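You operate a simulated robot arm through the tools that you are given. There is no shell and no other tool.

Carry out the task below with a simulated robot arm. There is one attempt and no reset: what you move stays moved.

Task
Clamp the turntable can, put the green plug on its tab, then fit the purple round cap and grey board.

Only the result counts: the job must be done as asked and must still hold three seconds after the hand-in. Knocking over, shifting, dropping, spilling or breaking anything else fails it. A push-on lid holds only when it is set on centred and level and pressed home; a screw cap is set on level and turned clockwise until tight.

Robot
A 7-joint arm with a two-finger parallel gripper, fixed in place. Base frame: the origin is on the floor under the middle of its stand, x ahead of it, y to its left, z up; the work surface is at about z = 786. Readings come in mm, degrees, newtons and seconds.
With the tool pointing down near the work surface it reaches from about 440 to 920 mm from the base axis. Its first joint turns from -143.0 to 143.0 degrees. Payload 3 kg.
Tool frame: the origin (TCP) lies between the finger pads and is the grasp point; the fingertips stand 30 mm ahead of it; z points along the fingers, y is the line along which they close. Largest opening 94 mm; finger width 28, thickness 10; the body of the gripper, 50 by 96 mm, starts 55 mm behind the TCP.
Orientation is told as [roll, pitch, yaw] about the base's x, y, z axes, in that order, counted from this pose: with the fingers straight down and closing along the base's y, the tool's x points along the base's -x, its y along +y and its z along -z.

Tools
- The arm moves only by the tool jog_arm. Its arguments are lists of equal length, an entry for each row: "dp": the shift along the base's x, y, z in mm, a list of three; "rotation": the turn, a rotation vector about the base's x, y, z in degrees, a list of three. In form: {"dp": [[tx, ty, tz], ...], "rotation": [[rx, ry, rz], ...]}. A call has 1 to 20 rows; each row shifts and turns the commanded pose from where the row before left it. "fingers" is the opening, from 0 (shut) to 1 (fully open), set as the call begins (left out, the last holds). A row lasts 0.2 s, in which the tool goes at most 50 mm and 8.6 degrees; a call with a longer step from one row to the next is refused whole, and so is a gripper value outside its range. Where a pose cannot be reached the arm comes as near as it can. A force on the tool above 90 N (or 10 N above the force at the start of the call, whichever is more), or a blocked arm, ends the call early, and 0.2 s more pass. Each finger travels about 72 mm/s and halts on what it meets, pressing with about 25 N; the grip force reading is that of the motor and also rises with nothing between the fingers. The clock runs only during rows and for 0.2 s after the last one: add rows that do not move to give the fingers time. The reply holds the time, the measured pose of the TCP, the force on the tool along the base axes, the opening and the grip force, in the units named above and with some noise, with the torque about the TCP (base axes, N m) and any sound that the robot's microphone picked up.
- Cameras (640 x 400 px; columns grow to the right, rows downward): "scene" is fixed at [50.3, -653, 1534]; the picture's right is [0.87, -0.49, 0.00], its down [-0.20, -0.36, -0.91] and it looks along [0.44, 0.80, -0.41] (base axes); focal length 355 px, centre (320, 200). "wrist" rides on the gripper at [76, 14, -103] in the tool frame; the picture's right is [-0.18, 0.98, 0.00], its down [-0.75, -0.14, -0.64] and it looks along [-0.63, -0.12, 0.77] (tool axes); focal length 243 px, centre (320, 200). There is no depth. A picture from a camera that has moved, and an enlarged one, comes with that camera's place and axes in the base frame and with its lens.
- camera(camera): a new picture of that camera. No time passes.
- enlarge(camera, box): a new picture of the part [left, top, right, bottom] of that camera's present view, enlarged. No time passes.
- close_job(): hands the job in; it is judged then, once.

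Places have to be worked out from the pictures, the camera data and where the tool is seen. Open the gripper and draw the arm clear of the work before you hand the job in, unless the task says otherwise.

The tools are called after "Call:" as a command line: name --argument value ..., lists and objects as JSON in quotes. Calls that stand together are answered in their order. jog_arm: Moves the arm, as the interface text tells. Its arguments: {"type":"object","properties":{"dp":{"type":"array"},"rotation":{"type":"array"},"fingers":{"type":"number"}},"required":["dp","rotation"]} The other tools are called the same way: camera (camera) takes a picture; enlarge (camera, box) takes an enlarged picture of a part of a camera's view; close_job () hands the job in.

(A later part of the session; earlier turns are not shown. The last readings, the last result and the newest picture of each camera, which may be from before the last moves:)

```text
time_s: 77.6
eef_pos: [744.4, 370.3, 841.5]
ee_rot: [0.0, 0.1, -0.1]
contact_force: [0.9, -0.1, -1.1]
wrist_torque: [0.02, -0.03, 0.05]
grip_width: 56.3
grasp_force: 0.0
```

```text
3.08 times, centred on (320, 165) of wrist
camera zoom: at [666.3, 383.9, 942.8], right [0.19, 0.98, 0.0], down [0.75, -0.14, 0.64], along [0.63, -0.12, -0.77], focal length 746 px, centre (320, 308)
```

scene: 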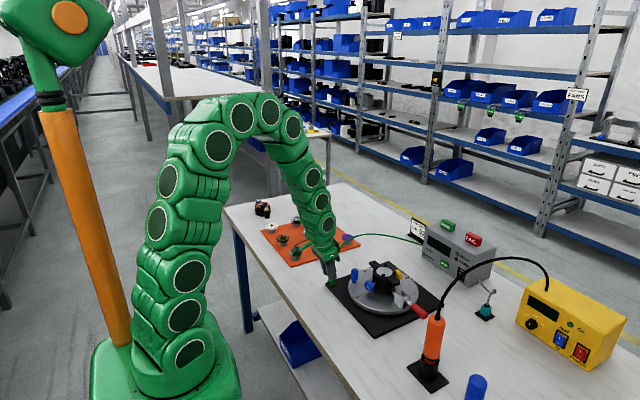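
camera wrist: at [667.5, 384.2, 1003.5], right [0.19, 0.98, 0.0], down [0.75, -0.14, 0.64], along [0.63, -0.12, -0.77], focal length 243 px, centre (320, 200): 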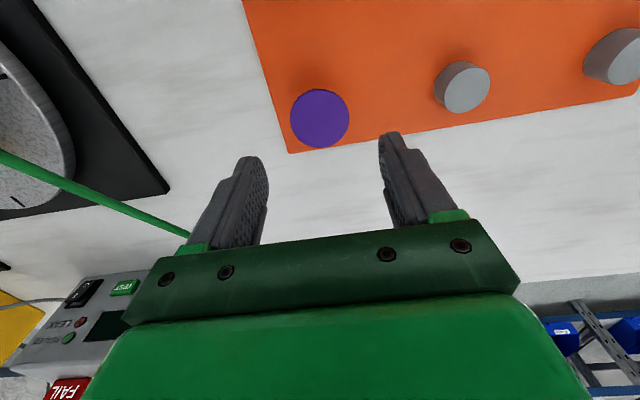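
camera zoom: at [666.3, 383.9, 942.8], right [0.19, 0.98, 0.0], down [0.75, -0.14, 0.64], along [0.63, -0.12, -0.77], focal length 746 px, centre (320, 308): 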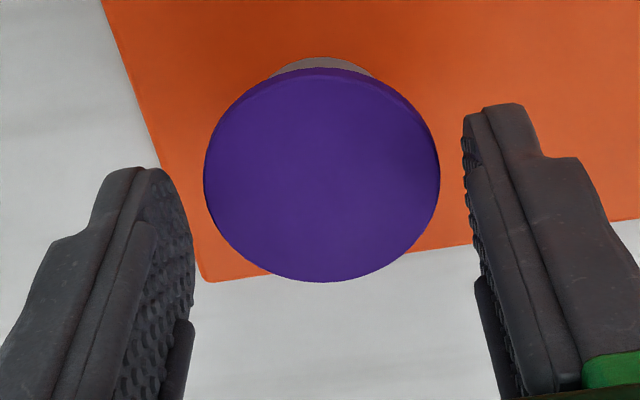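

The tips are ~1 mm above the cap's lower edge. I go 1 mm lower for a secure hold and close gently.

Call:
jog_arm --dp '[[0, 0, -1.0], [0, 0, 0]]' --rotation '[[0, 0, 0], [0, 0, 0]]' --fingers 0.58

Call:
jog_arm --dp '[[0, 0, 0], [0, 0, 0], [0, 0, 0], [0, 0, 0]]' --rotation '[[0, 0, 0], [0, 0, 0], [0, 0, 0], [0, 0, 0]]' --fingers 0.3

Call:
enlarge --camera "wrist" --box '[240, 100, 400, 230]'

```text
time_s: 78.2
eef_pos: [744.5, 368.7, 839.8]
ee_rot: [0.0, 0.0, -0.1]
contact_force: [1.0, -0.9, -0.1]
wrist_torque: [-0.02, -0.03, 0.0]
grip_width: 54.1
grasp_force: 0.1
```

```text
time_s: 79.2
eef_pos: [743.5, 369.0, 839.2]
ee_rot: [0.0, 0.1, -0.1]
contact_force: [0.3, -0.7, 1.9]
wrist_torque: [-0.07, -0.03, 0.0]
grip_width: 45.7
grasp_force: 24.8
```

```text
3.08 times, centred on (320, 165) of wrist
camera zoom: at [666.1, 383.1, 941.2], right [0.19, 0.98, 0.0], down [0.75, -0.14, 0.64], along [0.63, -0.12, -0.77], focal length 746 px, centre (320, 308)
```

zoom: 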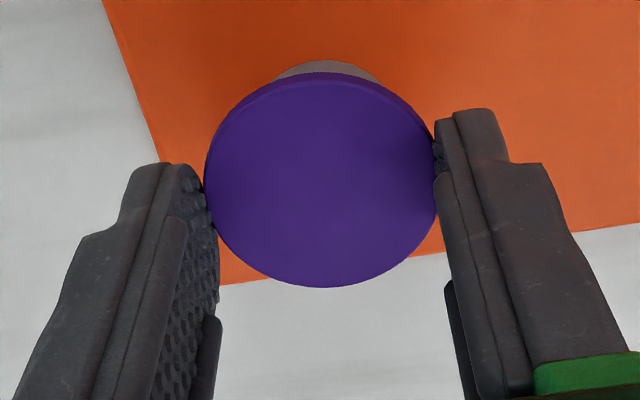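

Gripped at 45.7 mm (cap diameter ~46). I lift slowly and check for slip.

Call:
jog_arm --dp '[[0, 0, 3], [0, 0, 4], [0, 0, 8], [0, 0, 10], [0, 0, 10], [0, 0, 0]]' --rotation '[[0, 0, 0], [0, 0, 0], [0, 0, 0], [0, 0, 0], [0, 0, 0], [0, 0, 0]]' --fingers 0.3

Call:
enlarge --camera "wrist" --box '[240, 100, 400, 230]'

Call:
enlarge --camera "scene" --box '[330, 210, 370, 250]'

```text
time_s: 80.6
eef_pos: [744.3, 369.4, 875.3]
ee_rot: [0.0, 0.1, -0.1]
contact_force: [0.1, 0.4, -1.1]
wrist_torque: [0.02, -0.02, -0.02]
grip_width: 45.7
grasp_force: 24.9
```

```text
3.08 times, centred on (320, 165) of wrist
camera zoom: at [666.0, 383.3, 976.8], right [0.19, 0.98, 0.0], down [0.75, -0.14, 0.64], along [0.63, -0.12, -0.77], focal length 746 px, centre (320, 308)
```

zoom: 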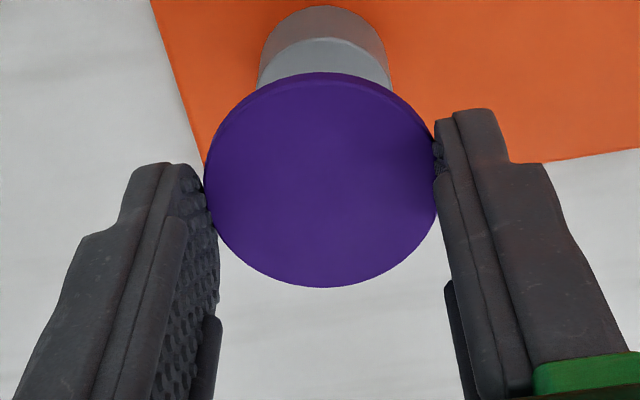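

```text
10.00 times, centred on (350, 230) of scene
camera zoom: at [50.3, -653.0, 1534.0], right [0.87, -0.49, 0.0], down [-0.2, -0.36, -0.91], along [0.44, 0.8, -0.41], focal length 3554 px, centre (20, -100)
```

zoom: 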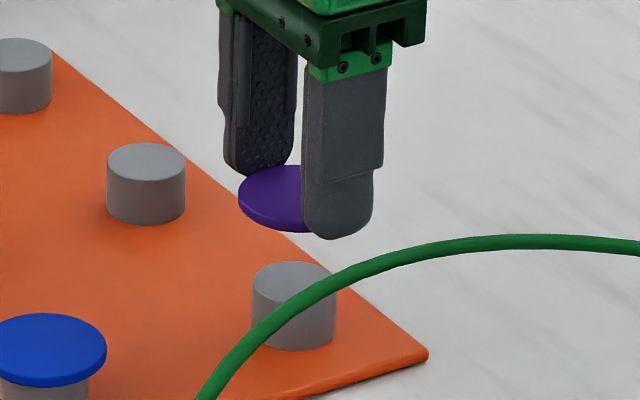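

The cap is held level without slip. I raise it above the cable height and carry it over toward the can, stopping short to re-measure the clamped can.

Call:
jog_arm --dp '[[0, 0, 20], [0, 0, 40], [0, 0, 45], [0, -10, 40], [-8, -35, 0], [-10.5, -38, 0], [-10.5, -38, 0], [-10.5, -38, 0], [-10.5, -38, 0], [-10.5, -38, 0], [-10.5, -38, 0], [-8, -30, 0], [-4, -16, 0], [0, 0, 0], [0, 0, 0]]' --rotation '[[0, 0, 0], [0, 0, 0], [0, 0, 0], [0, 0, 0], [0, 0, 0], [0, 0, 0], [0, 0, 0], [0, 0, 0], [0, 0, 0], [0, 0, 0], [0, 0, 0], [0, 0, 0], [0, 0, 0], [0, 0, 0], [0, 0, 0]]' --fingers 0.3

Call:
camera --camera "wrist"

Call:
enlarge --camera "wrist" --box '[260, 60, 380, 160]'

Call:
enlarge --camera "scene" --box '[366, 254, 406, 290]'

```text
time_s: 83.8
eef_pos: [661.1, 55.4, 1019.9]
ee_rot: [0.0, -0.1, -0.1]
contact_force: [0.4, -0.4, 0.3]
wrist_torque: [0.0, -0.01, -0.01]
grip_width: 45.7
grasp_force: 25.0
```

```text
taken
camera wrist: at [583.1, 69.2, 1121.7], right [0.19, 0.98, 0.0], down [0.75, -0.14, 0.64], along [0.63, -0.12, -0.77], focal length 243 px, centre (320, 200)
```

wrist: 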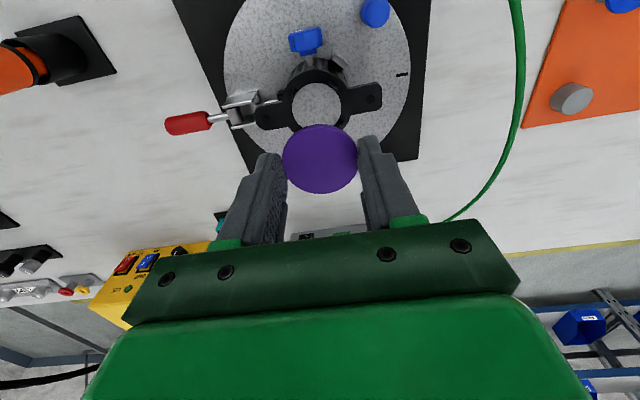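

```text
4.00 times, centred on (320, 110) of wrist
camera zoom: at [583.1, 69.2, 1121.7], right [0.19, 0.98, 0.0], down [0.75, -0.14, 0.64], along [0.63, -0.12, -0.77], focal length 970 px, centre (320, 560)
```

zoom: 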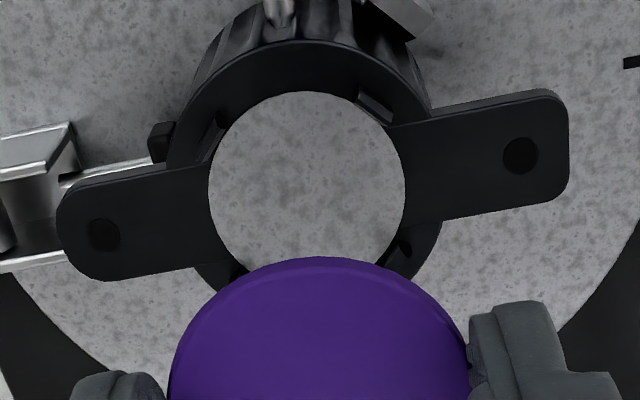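

```text
11.11 times, centred on (386, 272) of scene
camera zoom: at [50.3, -653.0, 1534.0], right [0.87, -0.49, 0.0], down [-0.2, -0.36, -0.91], along [0.44, 0.8, -0.41], focal length 3949 px, centre (-413, -600)
```

zoom: 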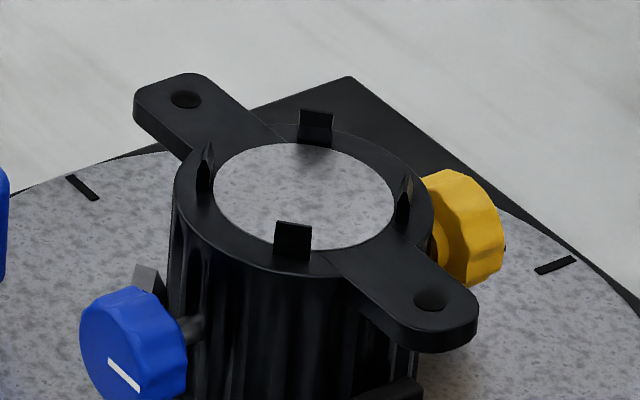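

The can did not move when clamped: seat centre (670.3, 49.5), top ≈875.5. The cap centre is at about (657.5, 55.4), so I shift (+12.9, -6.0) and lower to just above the clips.

Call:
jog_arm --dp '[[6.5, -3, -15], [6.4, -3, -20], [0, 0, -20], [0, 0, -20], [0, 0, -15], [0, 0, -8], [0, 0, 0], [0, 0, 0]]' --rotation '[[0, 0, 0], [0, 0, 0], [0, 0, 0], [0, 0, 0], [0, 0, 0], [0, 0, 0], [0, 0, 0], [0, 0, 0]]' --fingers 0.3

Call:
enlarge --camera "wrist" --box '[250, 80, 390, 210]'

Call:
enlarge --camera "scene" --box '[366, 244, 406, 285]'

```text
time_s: 85.6
eef_pos: [673.5, 45.2, 920.8]
ee_rot: [-0.1, 0.0, -0.1]
contact_force: [-0.6, 0.3, -1.0]
wrist_torque: [0.04, -0.02, 0.02]
grip_width: 45.7
grasp_force: 24.7
```

```text
3.08 times, centred on (320, 145) of wrist
camera zoom: at [595.7, 59.2, 1022.4], right [0.19, 0.98, 0.0], down [0.75, -0.14, 0.64], along [0.63, -0.12, -0.77], focal length 746 px, centre (320, 369)
```

zoom: 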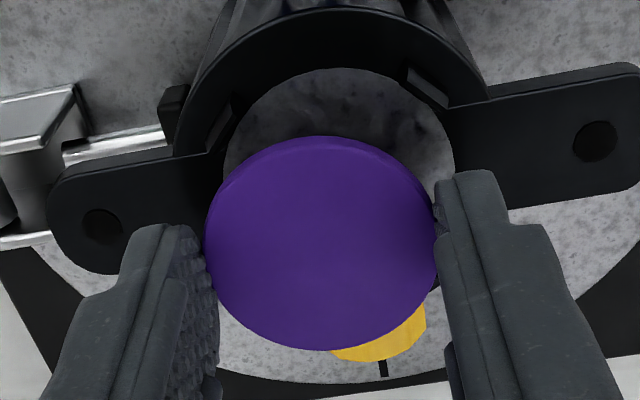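

```text
9.76 times, centred on (386, 264) of scene
camera zoom: at [50.3, -653.0, 1534.0], right [0.87, -0.49, 0.0], down [-0.2, -0.36, -0.91], along [0.44, 0.8, -0.41], focal length 3468 px, centre (-324, -429)
```

zoom: 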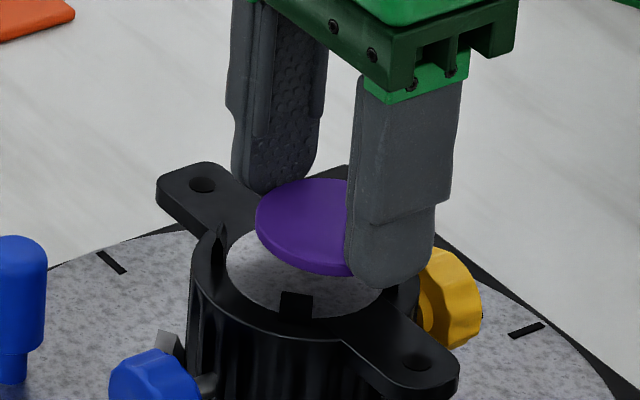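

After settling, the cap centre is 4 mm short in y relative to the seat (in-image: dx≈-0.5, dy≈+4). I correct and recheck.

Call:
jog_arm --dp '[[-0.3, 2.1, 0], [0, 2.0, 0], [0, 0, 0], [0, 0, 0], [0, 0, 0]]' --rotation '[[0, 0, 0], [0, 0, 0], [0, 0, 0], [0, 0, 0], [0, 0, 0]]' --fingers 0.3

Call:
enlarge --camera "wrist" --box '[250, 80, 390, 210]'

Call:
enlarge --camera "scene" --box '[370, 254, 402, 285]'

```text
time_s: 86.8
eef_pos: [671.5, 50.2, 921.4]
ee_rot: [0.1, 0.0, -0.1]
contact_force: [0.6, 0.7, -1.3]
wrist_torque: [-0.01, -0.01, 0.0]
grip_width: 45.5
grasp_force: 25.0
```

```text
3.08 times, centred on (320, 145) of wrist
camera zoom: at [595.0, 63.4, 1022.2], right [0.19, 0.98, 0.0], down [0.75, -0.14, 0.64], along [0.63, -0.12, -0.77], focal length 746 px, centre (320, 369)
```

zoom: 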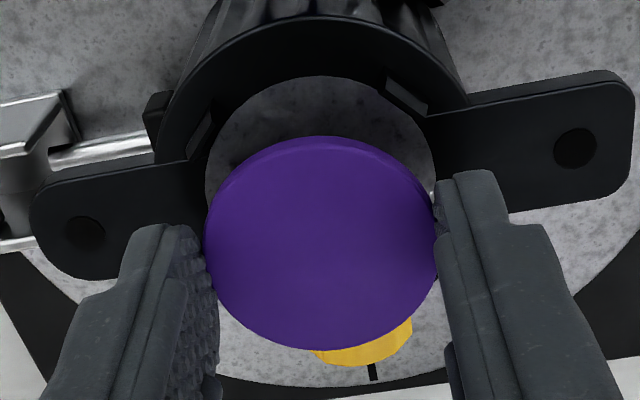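

```text
12.90 times, centred on (386, 270) of scene
camera zoom: at [50.3, -653.0, 1534.0], right [0.87, -0.49, 0.0], down [-0.2, -0.36, -0.91], along [0.44, 0.8, -0.41], focal length 4586 px, centre (-532, -697)
```

zoom: 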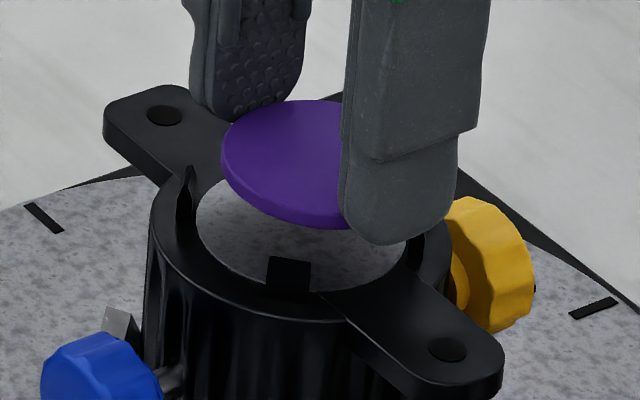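

Accounting for perspective, the cap centre is ~2.8 mm too far in +x (the scene view agrees). I shift -2.8 mm in x and recheck.

Call:
jog_arm --dp '[[-1.4, 0, 0], [-1.4, 0, 0], [0, 0, 0], [0, 0, 0]]' --rotation '[[0, 0, 0], [0, 0, 0], [0, 0, 0], [0, 0, 0]]' --fingers 0.3

Call:
enlarge --camera "wrist" --box '[250, 80, 390, 210]'

Call:
enlarge --camera "scene" --box '[370, 254, 402, 285]'

```text
time_s: 87.8
eef_pos: [671.3, 48.8, 919.9]
ee_rot: [0.0, 0.0, -0.1]
contact_force: [0.2, 0.0, -0.5]
wrist_torque: [-0.01, 0.02, -0.02]
grip_width: 45.8
grasp_force: 24.3
```

```text
3.08 times, centred on (320, 145) of wrist
camera zoom: at [593.4, 62.7, 1022.1], right [0.19, 0.98, 0.0], down [0.75, -0.14, 0.64], along [0.63, -0.12, -0.77], focal length 746 px, centre (320, 369)
```

zoom: 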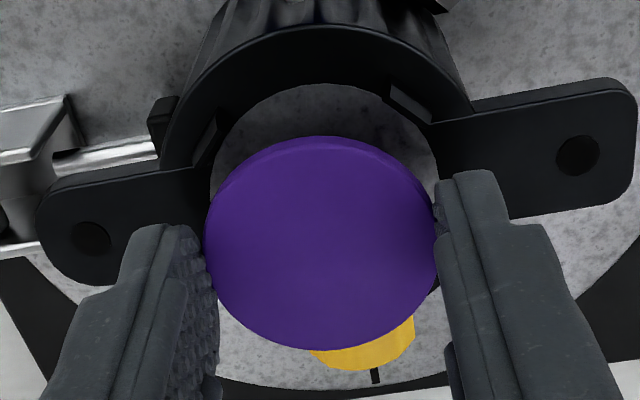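

```text
12.90 times, centred on (386, 270) of scene
camera zoom: at [50.3, -653.0, 1534.0], right [0.87, -0.49, 0.0], down [-0.2, -0.36, -0.91], along [0.44, 0.8, -0.41], focal length 4586 px, centre (-532, -697)
```

zoom: 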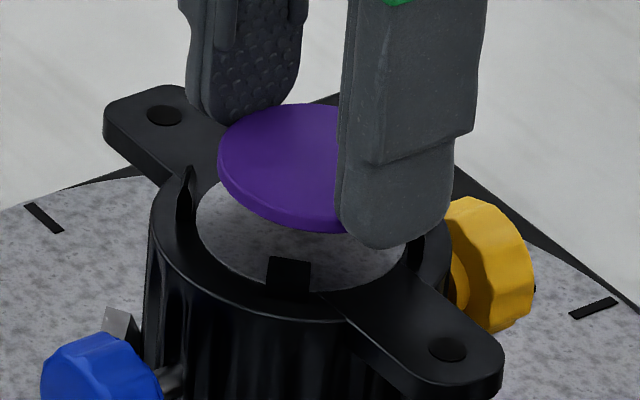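

Still ~1.7 mm in x and 1.2 mm in y to go; I correct again.

Call:
jog_arm --dp '[[-1.0, 0.6, 0], [-0.9, 0.6, 0], [0, 0, 0], [0, 0, 0], [0, 0, 0]]' --rotation '[[0, 0, 0], [0, 0, 0], [0, 0, 0], [0, 0, 0], [0, 0, 0]]' --fingers 0.3

Call:
enlarge --camera "wrist" --box '[250, 80, 390, 210]'

Call:
enlarge --camera "scene" --box '[370, 254, 402, 285]'

```text
time_s: 89.0
eef_pos: [668.8, 50.5, 920.6]
ee_rot: [0.0, 0.0, -0.1]
contact_force: [0.1, -0.2, -0.3]
wrist_torque: [0.03, 0.03, -0.04]
grip_width: 45.7
grasp_force: 24.7
```

```text
3.08 times, centred on (320, 145) of wrist
camera zoom: at [591.5, 64.1, 1022.7], right [0.19, 0.98, 0.0], down [0.75, -0.14, 0.64], along [0.63, -0.12, -0.77], focal length 746 px, centre (320, 369)
```

zoom: 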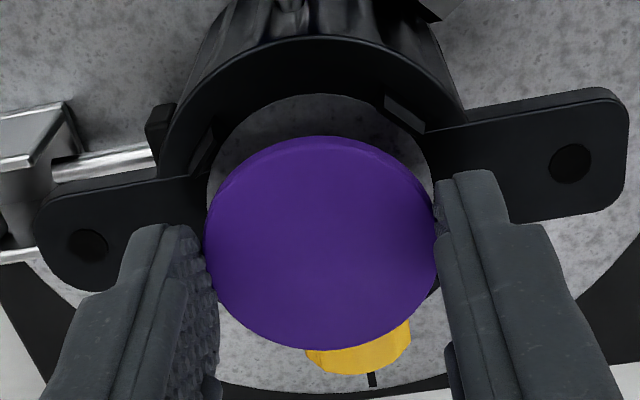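

```text
12.90 times, centred on (386, 270) of scene
camera zoom: at [50.3, -653.0, 1534.0], right [0.87, -0.49, 0.0], down [-0.2, -0.36, -0.91], along [0.44, 0.8, -0.41], focal length 4586 px, centre (-532, -697)
```

zoom: 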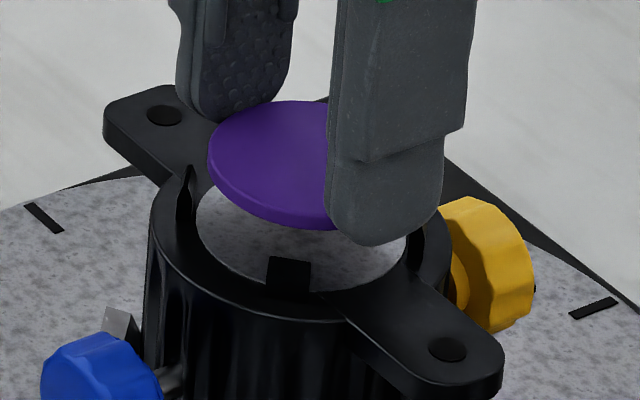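

Aligned within ~0.6 mm in both views. I lower 10 mm between the clips, with a tiny final correction.

Call:
jog_arm --dp '[[0.4, -0.5, -2], [0, 0, -3], [0, 0, -3], [0, 0, -2], [0, 0, 0], [0, 0, 0]]' --rotation '[[0, 0, 0], [0, 0, 0], [0, 0, 0], [0, 0, 0], [0, 0, 0], [0, 0, 0]]' --fingers 0.3

Call:
enlarge --camera "wrist" --box '[250, 90, 390, 220]'

Call:
enlarge --camera "scene" --box '[372, 256, 400, 284]'

```text
time_s: 90.4
eef_pos: [670.0, 50.4, 910.0]
ee_rot: [0.0, 0.1, -0.1]
contact_force: [0.3, 0.6, 0.4]
wrist_torque: [0.0, 0.02, -0.01]
grip_width: 45.7
grasp_force: 24.9
```

```text
3.08 times, centred on (320, 155) of wrist
camera zoom: at [592.4, 63.4, 1012.7], right [0.19, 0.98, 0.0], down [0.75, -0.14, 0.64], along [0.63, -0.12, -0.77], focal length 746 px, centre (320, 338)
```

zoom: 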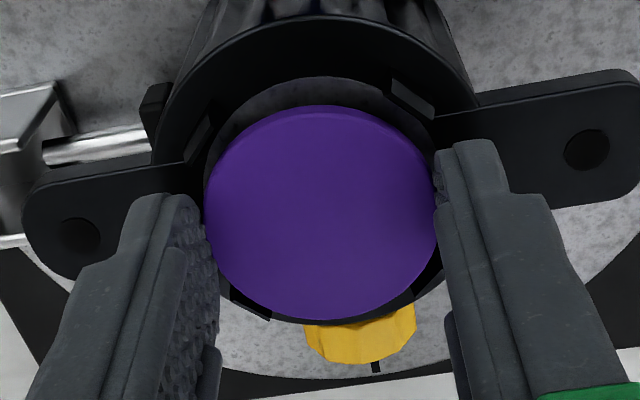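

```text
14.29 times, centred on (386, 270) of scene
camera zoom: at [50.3, -653.0, 1534.0], right [0.87, -0.49, 0.0], down [-0.2, -0.36, -0.91], along [0.44, 0.8, -0.41], focal length 5078 px, centre (-623, -800)
```

zoom: 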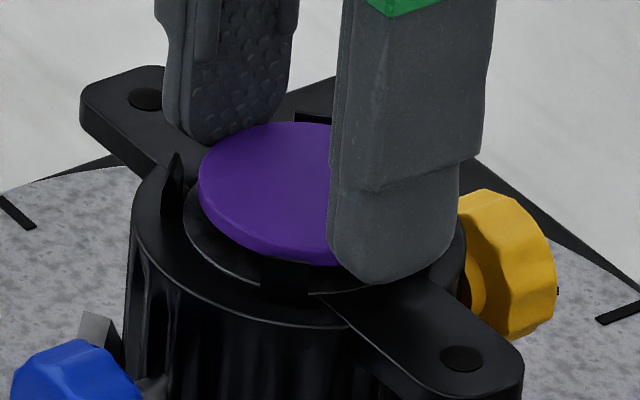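

The cap is going down centrally between the clips. I continue in 1 mm steps until contact.

Call:
jog_arm --dp '[[0, 0, -1], [0, 0, -1], [0, 0, -1], [0, 0, 0]]' --rotation '[[0, 0, 0], [0, 0, 0], [0, 0, 0], [0, 0, 0]]' --fingers 0.3

Call:
enlarge --camera "scene" --box '[372, 256, 400, 284]'

```text
time_s: 91.4
eef_pos: [670.4, 48.7, 909.3]
ee_rot: [0.0, 0.0, -0.1]
contact_force: [-0.1, 0.1, -0.2]
wrist_torque: [0.04, -0.04, 0.04]
grip_width: 45.8
grasp_force: 25.0
```

```text
14.29 times, centred on (386, 270) of scene
camera zoom: at [50.3, -653.0, 1534.0], right [0.87, -0.49, 0.0], down [-0.2, -0.36, -0.91], along [0.44, 0.8, -0.41], focal length 5078 px, centre (-623, -800)
```

zoom: 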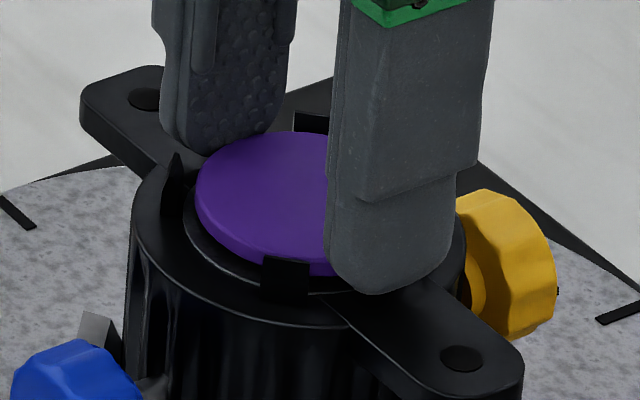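

Call:
jog_arm --dp '[[0, 0, -1], [0, 0, -1], [0, 0, 0]]' --rotation '[[0, 0, 0], [0, 0, 0], [0, 0, 0]]' --fingers 0.3

Call:
enlarge --camera "scene" --box '[372, 256, 400, 284]'

Call:
enlarge --camera "wrist" --box '[250, 90, 390, 220]'

```text
time_s: 92.2
eef_pos: [669.6, 50.0, 905.9]
ee_rot: [0.0, 0.0, -0.2]
contact_force: [0.6, 0.3, 0.7]
wrist_torque: [-0.01, -0.03, -0.01]
grip_width: 45.7
grasp_force: 24.9
```

```text
14.29 times, centred on (386, 270) of scene
camera zoom: at [50.3, -653.0, 1534.0], right [0.87, -0.49, 0.0], down [-0.2, -0.36, -0.91], along [0.44, 0.8, -0.41], focal length 5078 px, centre (-623, -800)
```

zoom: 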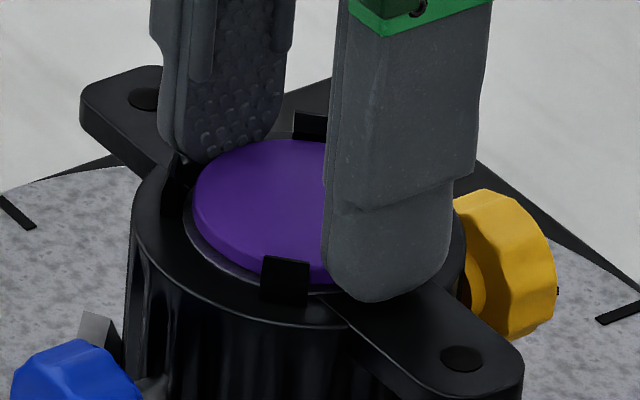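

```text
3.08 times, centred on (320, 155) of wrist
camera zoom: at [592.0, 64.1, 1007.7], right [0.19, 0.98, 0.0], down [0.75, -0.14, 0.64], along [0.63, -0.12, -0.77], focal length 746 px, centre (320, 338)
```

zoom: 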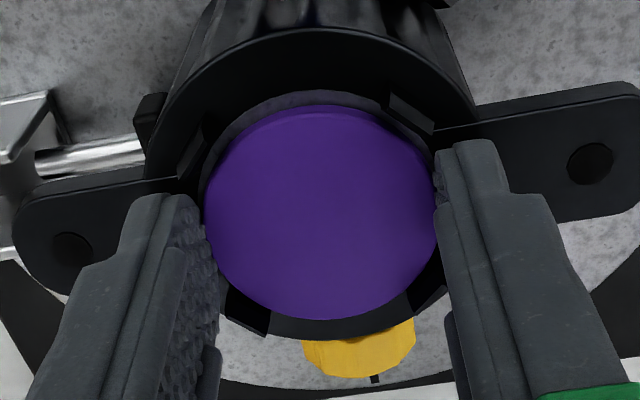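

The cap is concentric with the seat and nearly down. I go on in 0.7 mm steps until contact.

Call:
jog_arm --dp '[[0, 0, -0.7], [0, 0, -0.7], [0, 0, -0.7], [0, 0, 0]]' --rotation '[[0, 0, 0], [0, 0, 0], [0, 0, 0], [0, 0, 0]]' --fingers 0.3

Call:
enlarge --camera "scene" --box '[372, 256, 400, 284]'

```text
time_s: 93.2
eef_pos: [668.1, 50.1, 906.1]
ee_rot: [-0.1, -0.2, -0.1]
contact_force: [2.5, -8.2, 40.0]
wrist_torque: [-0.37, -0.2, -0.03]
grip_width: 45.9
grasp_force: 25.0
```

```text
14.29 times, centred on (386, 270) of scene
camera zoom: at [50.3, -653.0, 1534.0], right [0.87, -0.49, 0.0], down [-0.2, -0.36, -0.91], along [0.44, 0.8, -0.41], focal length 5078 px, centre (-623, -800)
```

zoom: 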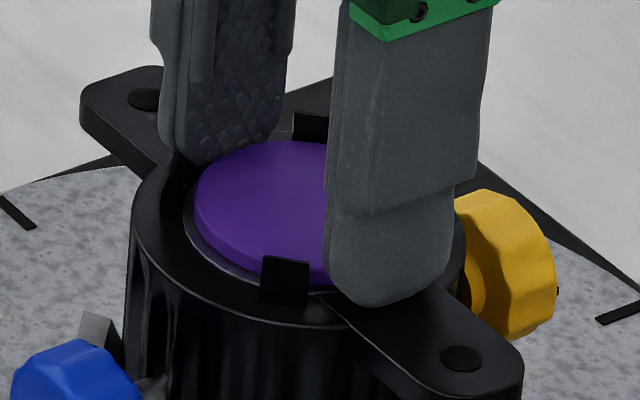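

Contact: the tips have reached the can's rim (40 N). I back off 1 mm and open the fingers so the cap settles on its seat.

Call:
jog_arm --dp '[[0, 0, 0.6], [0, 0, 0.4], [0, 0, 0]]' --rotation '[[0, 0, 0], [0, 0, 0], [0, 0, 0]]' --fingers 0.3

Call:
jog_arm --dp '[[0, 0, 0], [0, 0, 0], [0, 0, 0]]' --rotation '[[0, 0, 0], [0, 0, 0], [0, 0, 0]]' --fingers 0.62

Call:
enlarge --camera "scene" --box '[372, 256, 400, 284]'

Call:
enlarge --camera "wrist" --box '[250, 90, 390, 220]'

```text
time_s: 94.0
eef_pos: [668.4, 48.0, 904.5]
ee_rot: [0.0, 0.2, -0.1]
contact_force: [8.5, 2.5, 2.5]
wrist_torque: [0.09, -0.24, -0.02]
grip_width: 45.5
grasp_force: 24.6
```

```text
time_s: 94.8
eef_pos: [668.4, 49.1, 905.1]
ee_rot: [0.0, 0.1, -0.1]
contact_force: [0.4, -0.3, 0.6]
wrist_torque: [0.0, 0.0, 0.0]
grip_width: 58.3
grasp_force: 0.0
```

```text
14.29 times, centred on (386, 270) of scene
camera zoom: at [50.3, -653.0, 1534.0], right [0.87, -0.49, 0.0], down [-0.2, -0.36, -0.91], along [0.44, 0.8, -0.41], focal length 5078 px, centre (-623, -800)
```

zoom: 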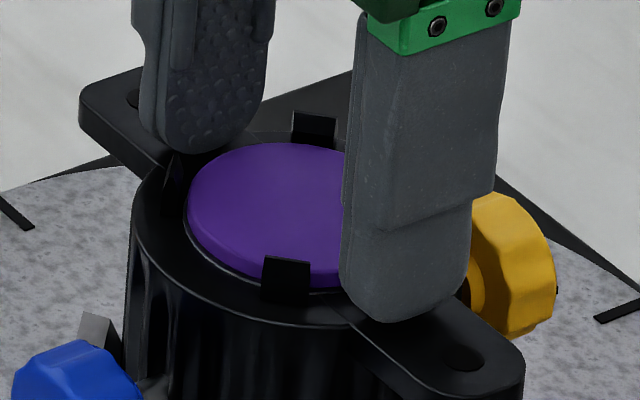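

```text
3.08 times, centred on (320, 155) of wrist
camera zoom: at [591.0, 63.2, 1007.5], right [0.19, 0.98, 0.0], down [0.75, -0.14, 0.64], along [0.63, -0.12, -0.77], focal length 746 px, centre (320, 338)
```

zoom: 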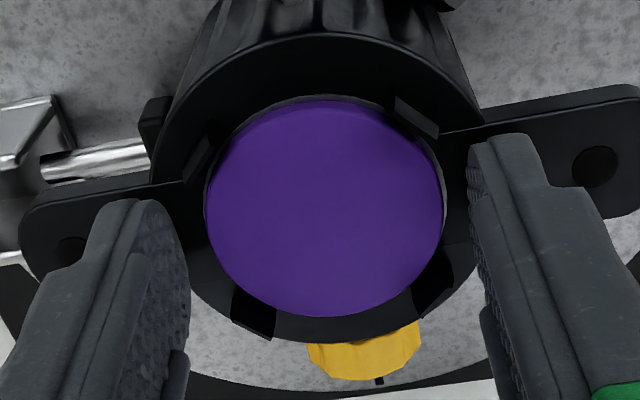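

The cap has settled concentrically on the seat inside the four clips. I lift off, close the fingers and press it gently in the centre.

Call:
jog_arm --dp '[[0, 0, 5], [0, 0, 15], [0, 0, 20], [0, 0, 0]]' --rotation '[[0, 0, 0], [0, 0, 0], [0, 0, 0], [0, 0, 0]]' --fingers 0.62

Call:
jog_arm --dp '[[1, 0, 0], [0.5, 0.3, 0], [0, 0, -10], [0, 0, -12], [0, 0, -8], [0, 0, 0]]' --rotation '[[0, 0, 0], [0, 0, 0], [0, 0, 0], [0, 0, 0], [0, 0, 0], [0, 0, 0]]' --fingers 0

Call:
enlarge --camera "scene" --box '[372, 256, 400, 284]'

```text
time_s: 95.8
eef_pos: [668.8, 50.0, 947.5]
ee_rot: [0.0, -0.1, -0.1]
contact_force: [-1.1, -0.1, 0.2]
wrist_torque: [0.03, 0.01, -0.01]
grip_width: 58.2
grasp_force: 0.0
```

```text
time_s: 97.2
eef_pos: [669.0, 50.1, 917.1]
ee_rot: [-0.1, 0.0, -0.1]
contact_force: [0.2, 0.7, 0.2]
wrist_torque: [-0.01, -0.02, 0.01]
grip_width: 0.1
grasp_force: 24.6
```

```text
14.29 times, centred on (386, 270) of scene
camera zoom: at [50.3, -653.0, 1534.0], right [0.87, -0.49, 0.0], down [-0.2, -0.36, -0.91], along [0.44, 0.8, -0.41], focal length 5078 px, centre (-623, -800)
```

zoom: 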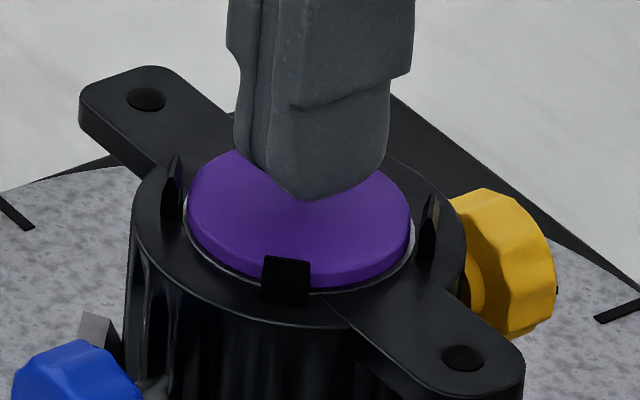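

The cap lies level in the seat. I press down gently.

Call:
jog_arm --dp '[[0, 0, -2], [0, 0, -2], [0, 0, -1], [0, 0, -1], [0, 0, -1], [0, 0, 0]]' --rotation '[[0, 0, 0], [0, 0, 0], [0, 0, 0], [0, 0, 0], [0, 0, 0], [0, 0, 0]]' --fingers 0

```text
time_s: 98.6
eef_pos: [670.8, 50.4, 907.8]
ee_rot: [0.0, -0.1, -0.1]
contact_force: [-3.4, 2.8, 6.5]
wrist_torque: [0.07, 0.16, -0.01]
grip_width: 0.1
grasp_force: 24.6
```

Call:
jog_arm --dp '[[0, 0, -0.8], [0, 0, -0.6], [0, 0, 0]]' --rotation '[[0, 0, 0], [0, 0, 0], [0, 0, 0]]' --fingers 0

Call:
enlarge --camera "scene" --box '[372, 256, 400, 284]'

```text
time_s: 99.4
eef_pos: [672.2, 49.8, 906.8]
ee_rot: [0.0, -0.2, -0.1]
contact_force: [-7.6, 7.0, 38.9]
wrist_torque: [0.19, 0.34, 0.0]
grip_width: 0.0
grasp_force: 25.3
```

```text
14.29 times, centred on (386, 270) of scene
camera zoom: at [50.3, -653.0, 1534.0], right [0.87, -0.49, 0.0], down [-0.2, -0.36, -0.91], along [0.44, 0.8, -0.41], focal length 5078 px, centre (-623, -800)
```

zoom: 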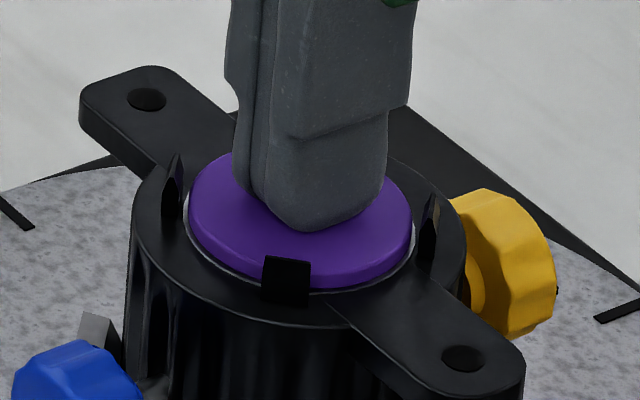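

The cap is firmly seated (39 N, no movement). Next I raise, cross over the cable and go above the grey board near (516, 370).

Call:
jog_arm --dp '[[0, 0, 5], [0, 0, 25], [0, 0, 40], [0, 0, 42], [-17, 35, 0], [-17, 35, 0], [-17, 35, 0], [-17, 35, 0], [-17, 35, 0], [-17, 35, 0], [-17, 35, 0], [-17, 35, 0], [-18, 40, 0], [0, 0, -35], [0, 0, -35], [0, 0, -30], [0, 0, 0], [0, 0, 0]]' --rotation '[[0, 0, 0], [0, 0, 0], [0, 0, 0], [0, 0, 0], [0, 0, 0], [0, 0, 0], [0, 0, 0], [0, 0, 0], [0, 0, 0], [0, 0, 0], [0, 0, 0], [0, 0, 0], [0, 0, 0], [0, 0, 0], [0, 0, 0], [0, 0, 0], [0, 0, 0], [0, 0, 0]]' --fingers 0

Call:
jog_arm --dp '[[0, 0, 0], [0, 0, 0], [0, 0, 0]]' --rotation '[[0, 0, 0], [0, 0, 0], [0, 0, 0]]' --fingers 0.75

Call:
camera --camera "wrist"

Call:
enlarge --camera "wrist" --box '[240, 60, 400, 200]'

Call:
enlarge --camera "scene" --box '[372, 256, 400, 284]'

```text
time_s: 103.2
eef_pos: [517.3, 366.1, 919.8]
ee_rot: [0.0, -0.1, -0.1]
contact_force: [0.7, 0.0, 0.2]
wrist_torque: [0.01, -0.01, -0.01]
grip_width: 0.0
grasp_force: 25.2
```

```text
time_s: 104.0
eef_pos: [517.4, 366.0, 919.3]
ee_rot: [0.0, 0.0, -0.1]
contact_force: [1.4, 0.5, -0.2]
wrist_torque: [-0.04, -0.01, 0.04]
grip_width: 70.2
grasp_force: 0.1
```

```text
taken
camera wrist: at [439.9, 380.4, 1022.4], right [0.19, 0.98, 0.0], down [0.75, -0.14, 0.64], along [0.63, -0.12, -0.77], focal length 243 px, centre (320, 200)
```

wrist: 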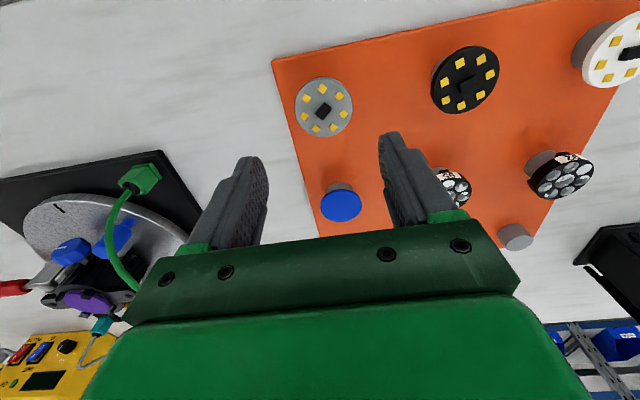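

```text
2.86 times, centred on (320, 130) of wrist
camera zoom: at [439.9, 380.4, 1022.4], right [0.19, 0.98, 0.0], down [0.75, -0.14, 0.64], along [0.63, -0.12, -0.77], focal length 693 px, centre (320, 400)
```

zoom: 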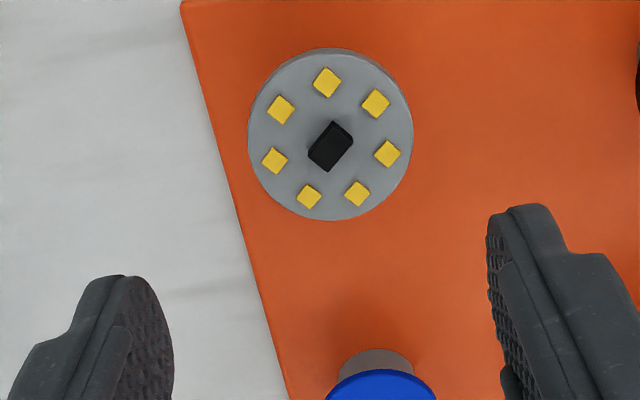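

```text
14.29 times, centred on (386, 270) of scene
camera zoom: at [50.3, -653.0, 1534.0], right [0.87, -0.49, 0.0], down [-0.2, -0.36, -0.91], along [0.44, 0.8, -0.41], focal length 5078 px, centre (-623, -800)
```

zoom: 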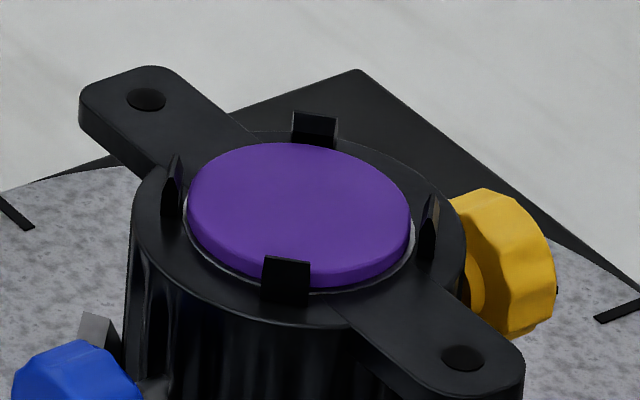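

The board is centred at about (516.4, 369.2), ~50 mm across and ~5 mm thick; dy of +2.8 mm needed. I shift and descend to just above grip height.

Call:
jog_arm --dp '[[0, 1.4, -15], [0, 1.4, -20], [0, 0, -20], [0, 0, -13], [0, 0, 0], [0, 0, 0]]' --rotation '[[0, 0, 0], [0, 0, 0], [0, 0, 0], [0, 0, 0], [0, 0, 0], [0, 0, 0]]' --fingers 0.68

Call:
enlarge --camera "wrist" --box '[240, 100, 400, 230]'

Call:
enlarge --camera "scene" --box '[282, 240, 310, 268]'

```text
time_s: 105.4
eef_pos: [513.9, 372.6, 850.0]
ee_rot: [-0.1, 0.0, -0.1]
contact_force: [-0.1, -0.1, 0.0]
wrist_torque: [0.01, 0.0, -0.01]
grip_width: 63.9
grasp_force: 0.1
```

```text
3.08 times, centred on (320, 165) of wrist
camera zoom: at [437.4, 386.5, 952.9], right [0.19, 0.98, 0.0], down [0.75, -0.14, 0.64], along [0.63, -0.12, -0.77], focal length 746 px, centre (320, 308)
```

zoom: 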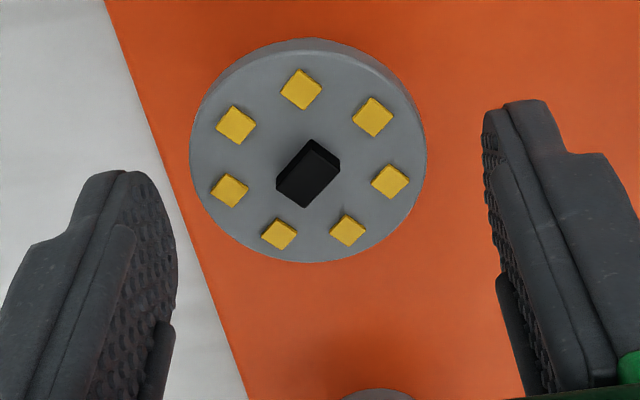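

```text
14.29 times, centred on (296, 254) of scene
camera zoom: at [50.3, -653.0, 1534.0], right [0.87, -0.49, 0.0], down [-0.2, -0.36, -0.91], along [0.44, 0.8, -0.41], focal length 5078 px, centre (663, -571)
```

zoom: 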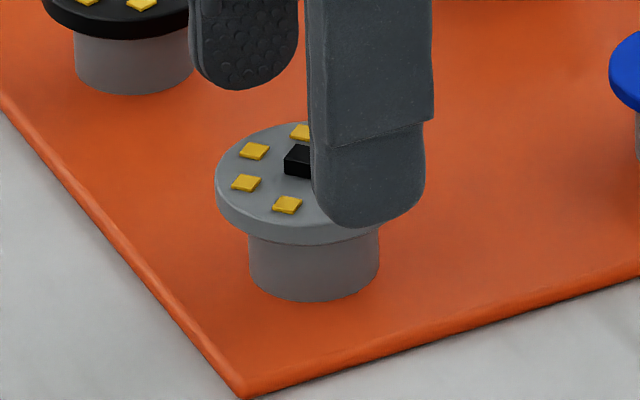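

After settling the gripper is 3 mm too far in +y; I correct, wait for it to settle, and recheck.

Call:
jog_arm --dp '[[0, -1.5, 0], [0.3, -1.5, 0], [0, 0, 0], [0, 0, 0], [0, 0, 0]]' --rotation '[[0, 0, 0], [0, 0, 0], [0, 0, 0], [0, 0, 0], [0, 0, 0]]' --fingers 0.64

Call:
enlarge --camera "wrist" --box '[240, 100, 400, 230]'

```text
time_s: 106.6
eef_pos: [516.6, 369.5, 850.2]
ee_rot: [0.1, -0.1, -0.1]
contact_force: [0.2, -0.1, 0.1]
wrist_torque: [-0.03, 0.0, 0.01]
grip_width: 60.1
grasp_force: 0.0
```

```text
3.08 times, centred on (320, 165) of wrist
camera zoom: at [438.8, 383.1, 953.1], right [0.19, 0.98, 0.0], down [0.75, -0.14, 0.64], along [0.63, -0.12, -0.77], focal length 746 px, centre (320, 308)
```

zoom: 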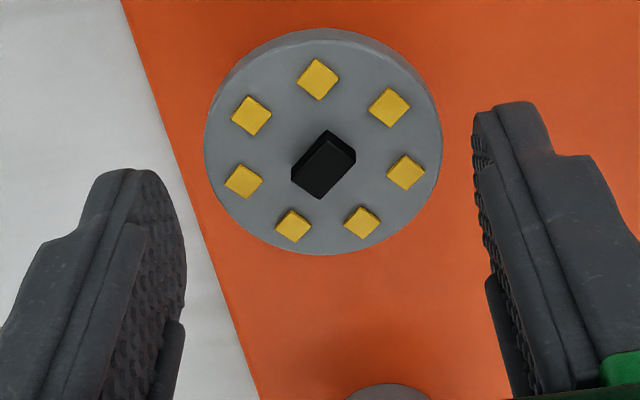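

Centred now. I descend ~10 mm so the tips cover the full board edge, then close.

Call:
jog_arm --dp '[[0, 0, -4], [0, 0, -4], [0, 0, -2.3], [0, 0, 0], [0, 0, 0]]' --rotation '[[0, 0, 0], [0, 0, 0], [0, 0, 0], [0, 0, 0], [0, 0, 0]]' --fingers 0.62

Call:
enlarge --camera "scene" --box '[282, 240, 310, 268]'

Call:
enlarge --camera "wrist" --box '[240, 100, 400, 230]'

```text
time_s: 107.8
eef_pos: [517.4, 370.2, 840.9]
ee_rot: [-0.1, 0.0, -0.1]
contact_force: [0.5, 0.1, 0.3]
wrist_torque: [-0.01, 0.04, 0.0]
grip_width: 58.3
grasp_force: 0.1
```

```text
14.29 times, centred on (296, 254) of scene
camera zoom: at [50.3, -653.0, 1534.0], right [0.87, -0.49, 0.0], down [-0.2, -0.36, -0.91], along [0.44, 0.8, -0.41], focal length 5078 px, centre (663, -571)
```

zoom: 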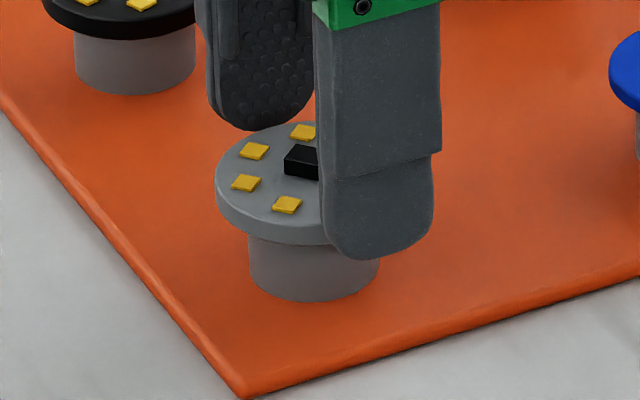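

```text
3.08 times, centred on (320, 165) of wrist
camera zoom: at [439.4, 383.6, 942.8], right [0.19, 0.98, 0.0], down [0.75, -0.14, 0.64], along [0.63, -0.12, -0.77], focal length 746 px, centre (320, 308)
```

zoom: 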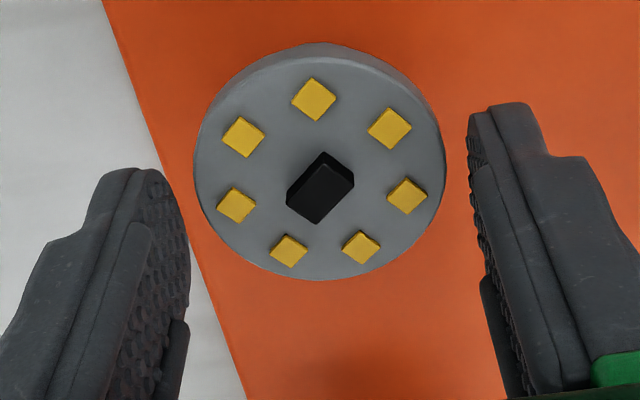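

Call:
jog_arm --dp '[[0, -0.3, 0], [0, 0, 0], [0, 0, 0], [0, 0, 0], [0, 0, 0]]' --rotation '[[0, 0, 0], [0, 0, 0], [0, 0, 0], [0, 0, 0], [0, 0, 0]]' --fingers 0.35

Call:
enlarge --camera "wrist" --box '[240, 100, 400, 230]'

```text
time_s: 109.0
eef_pos: [517.5, 370.3, 840.0]
ee_rot: [0.0, 0.0, -0.1]
contact_force: [0.2, -0.6, 3.7]
wrist_torque: [0.01, 0.0, 0.03]
grip_width: 48.3
grasp_force: 24.7
```

```text
3.08 times, centred on (320, 165) of wrist
camera zoom: at [439.5, 383.6, 942.7], right [0.19, 0.98, 0.0], down [0.75, -0.14, 0.64], along [0.63, -0.12, -0.77], focal length 746 px, centre (320, 308)
```

zoom: 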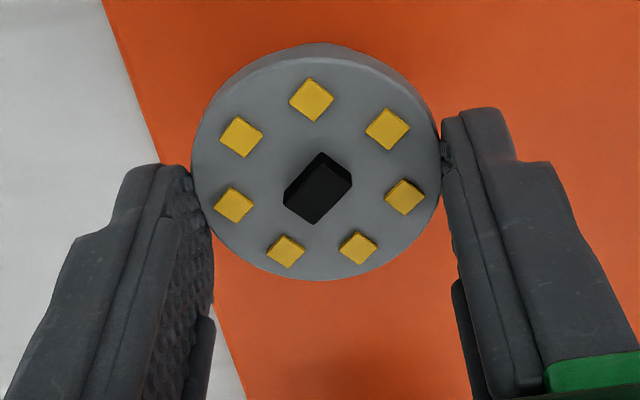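

Gripped at 48.3 mm. I lift slowly and check.

Call:
jog_arm --dp '[[0, 0, 3], [0, 0, 4], [0, 0, 8], [0, 0, 10], [0, 0, 10], [0, 0, 0]]' --rotation '[[0, 0, 0], [0, 0, 0], [0, 0, 0], [0, 0, 0], [0, 0, 0], [0, 0, 0]]' --fingers 0.35

Call:
enlarge --camera "wrist" --box '[240, 100, 400, 230]'

Call:
enlarge --camera "scene" --box '[282, 225, 318, 268]'

```text
time_s: 110.4
eef_pos: [517.2, 370.4, 876.0]
ee_rot: [0.0, 0.0, -0.1]
contact_force: [-0.3, 1.0, 0.4]
wrist_torque: [-0.01, 0.0, 0.03]
grip_width: 48.0
grasp_force: 25.2
```

```text
3.08 times, centred on (320, 165) of wrist
camera zoom: at [439.5, 384.5, 977.7], right [0.19, 0.98, 0.0], down [0.75, -0.14, 0.64], along [0.63, -0.12, -0.77], focal length 746 px, centre (320, 308)
```

zoom: 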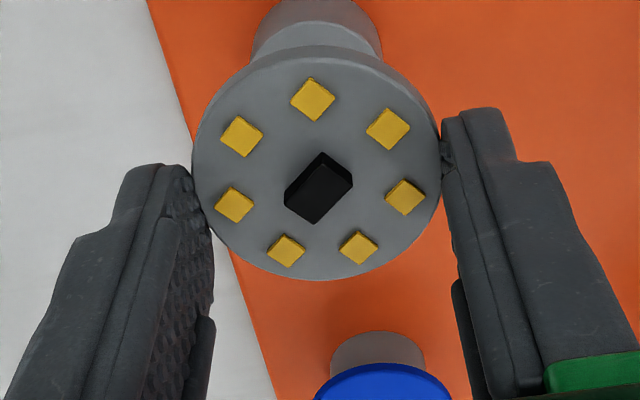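

```text
9.30 times, centred on (300, 246) of scene
camera zoom: at [50.3, -653.0, 1534.0], right [0.87, -0.49, 0.0], down [-0.2, -0.36, -0.91], along [0.44, 0.8, -0.41], focal length 3306 px, centre (506, -233)
```

zoom: 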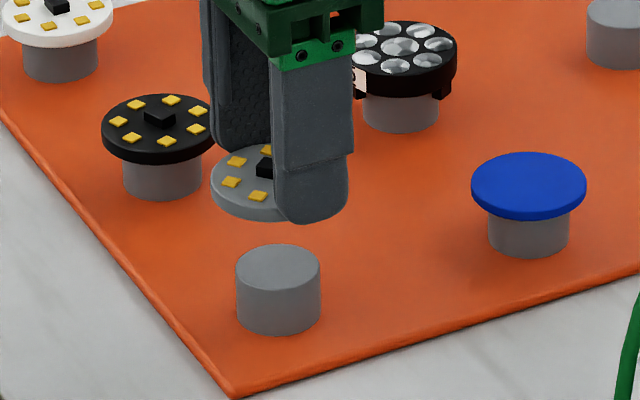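

The board is held level. I carry it over the cable at height and then down to a hover over the can.

Call:
jog_arm --dp '[[0, 0, 20], [0, 0, 40], [0, 0, 45], [0, 0, 40], [17, -35, 0], [17.2, -35.6, 0], [17.2, -35.6, 0], [17.2, -35.6, 0], [17.2, -35.6, 0], [17.2, -35.6, 0], [17.2, -35.6, 0], [17.2, -35.6, 0], [17, -35.6, 0], [0, 0, 0], [0, 0, 0], [0, 0, 0], [0, 0, 0]]' --rotation '[[0, 0, 0], [0, 0, 0], [0, 0, 0], [0, 0, 0], [0, 0, 0], [0, 0, 0], [0, 0, 0], [0, 0, 0], [0, 0, 0], [0, 0, 0], [0, 0, 0], [0, 0, 0], [0, 0, 0], [0, 0, 0], [0, 0, 0], [0, 0, 0], [0, 0, 0]]' --fingers 0.35

Call:
jog_arm --dp '[[0, 0, -20], [0, 0, -30], [0, 0, -30], [0, 0, -15], [0, 0, 0], [0, 0, 0], [0, 0, 0], [0, 0, 0]]' --rotation '[[0, 0, 0], [0, 0, 0], [0, 0, 0], [0, 0, 0], [0, 0, 0], [0, 0, 0], [0, 0, 0], [0, 0, 0]]' --fingers 0.35

Call:
enlarge --camera "wrist" --box '[250, 80, 390, 210]'

Call:
enlarge --camera "scene" --box '[370, 250, 402, 285]'

```text
time_s: 114.0
eef_pos: [670.2, 46.2, 1024.6]
ee_rot: [0.0, 0.0, -0.1]
contact_force: [0.2, -0.9, -0.9]
wrist_torque: [0.05, 0.01, -0.01]
grip_width: 48.2
grasp_force: 24.7
```

```text
time_s: 115.8
eef_pos: [672.4, 51.6, 928.2]
ee_rot: [0.0, 0.1, -0.1]
contact_force: [0.3, -0.1, -1.2]
wrist_torque: [0.0, -0.01, -0.02]
grip_width: 48.2
grasp_force: 24.7
```

```text
3.08 times, centred on (320, 145) of wrist
camera zoom: at [594.1, 65.0, 1030.3], right [0.19, 0.98, 0.0], down [0.75, -0.14, 0.64], along [0.63, -0.12, -0.77], focal length 746 px, centre (320, 369)
```

zoom: 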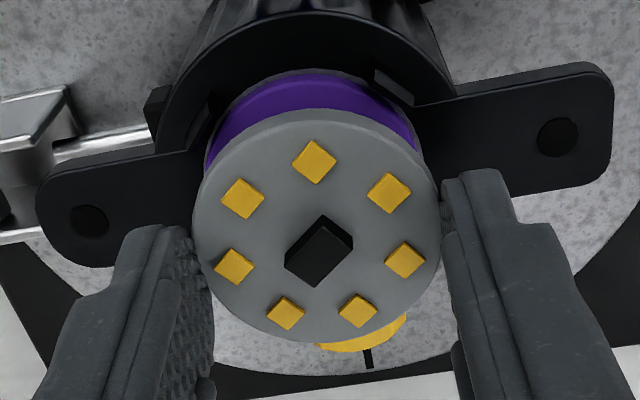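

```text
11.43 times, centred on (386, 268) of scene
camera zoom: at [50.3, -653.0, 1534.0], right [0.87, -0.49, 0.0], down [-0.2, -0.36, -0.91], along [0.44, 0.8, -0.41], focal length 4062 px, centre (-434, -571)
```

zoom: 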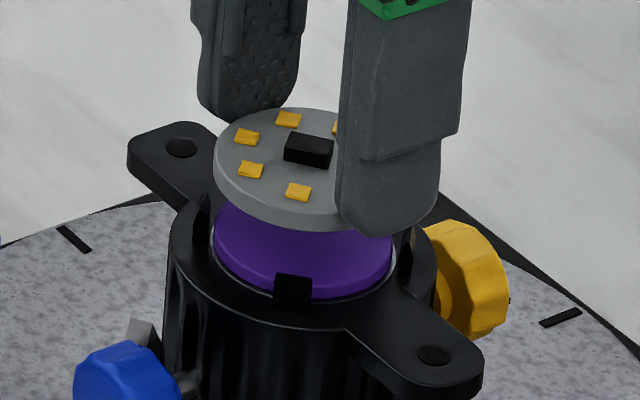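

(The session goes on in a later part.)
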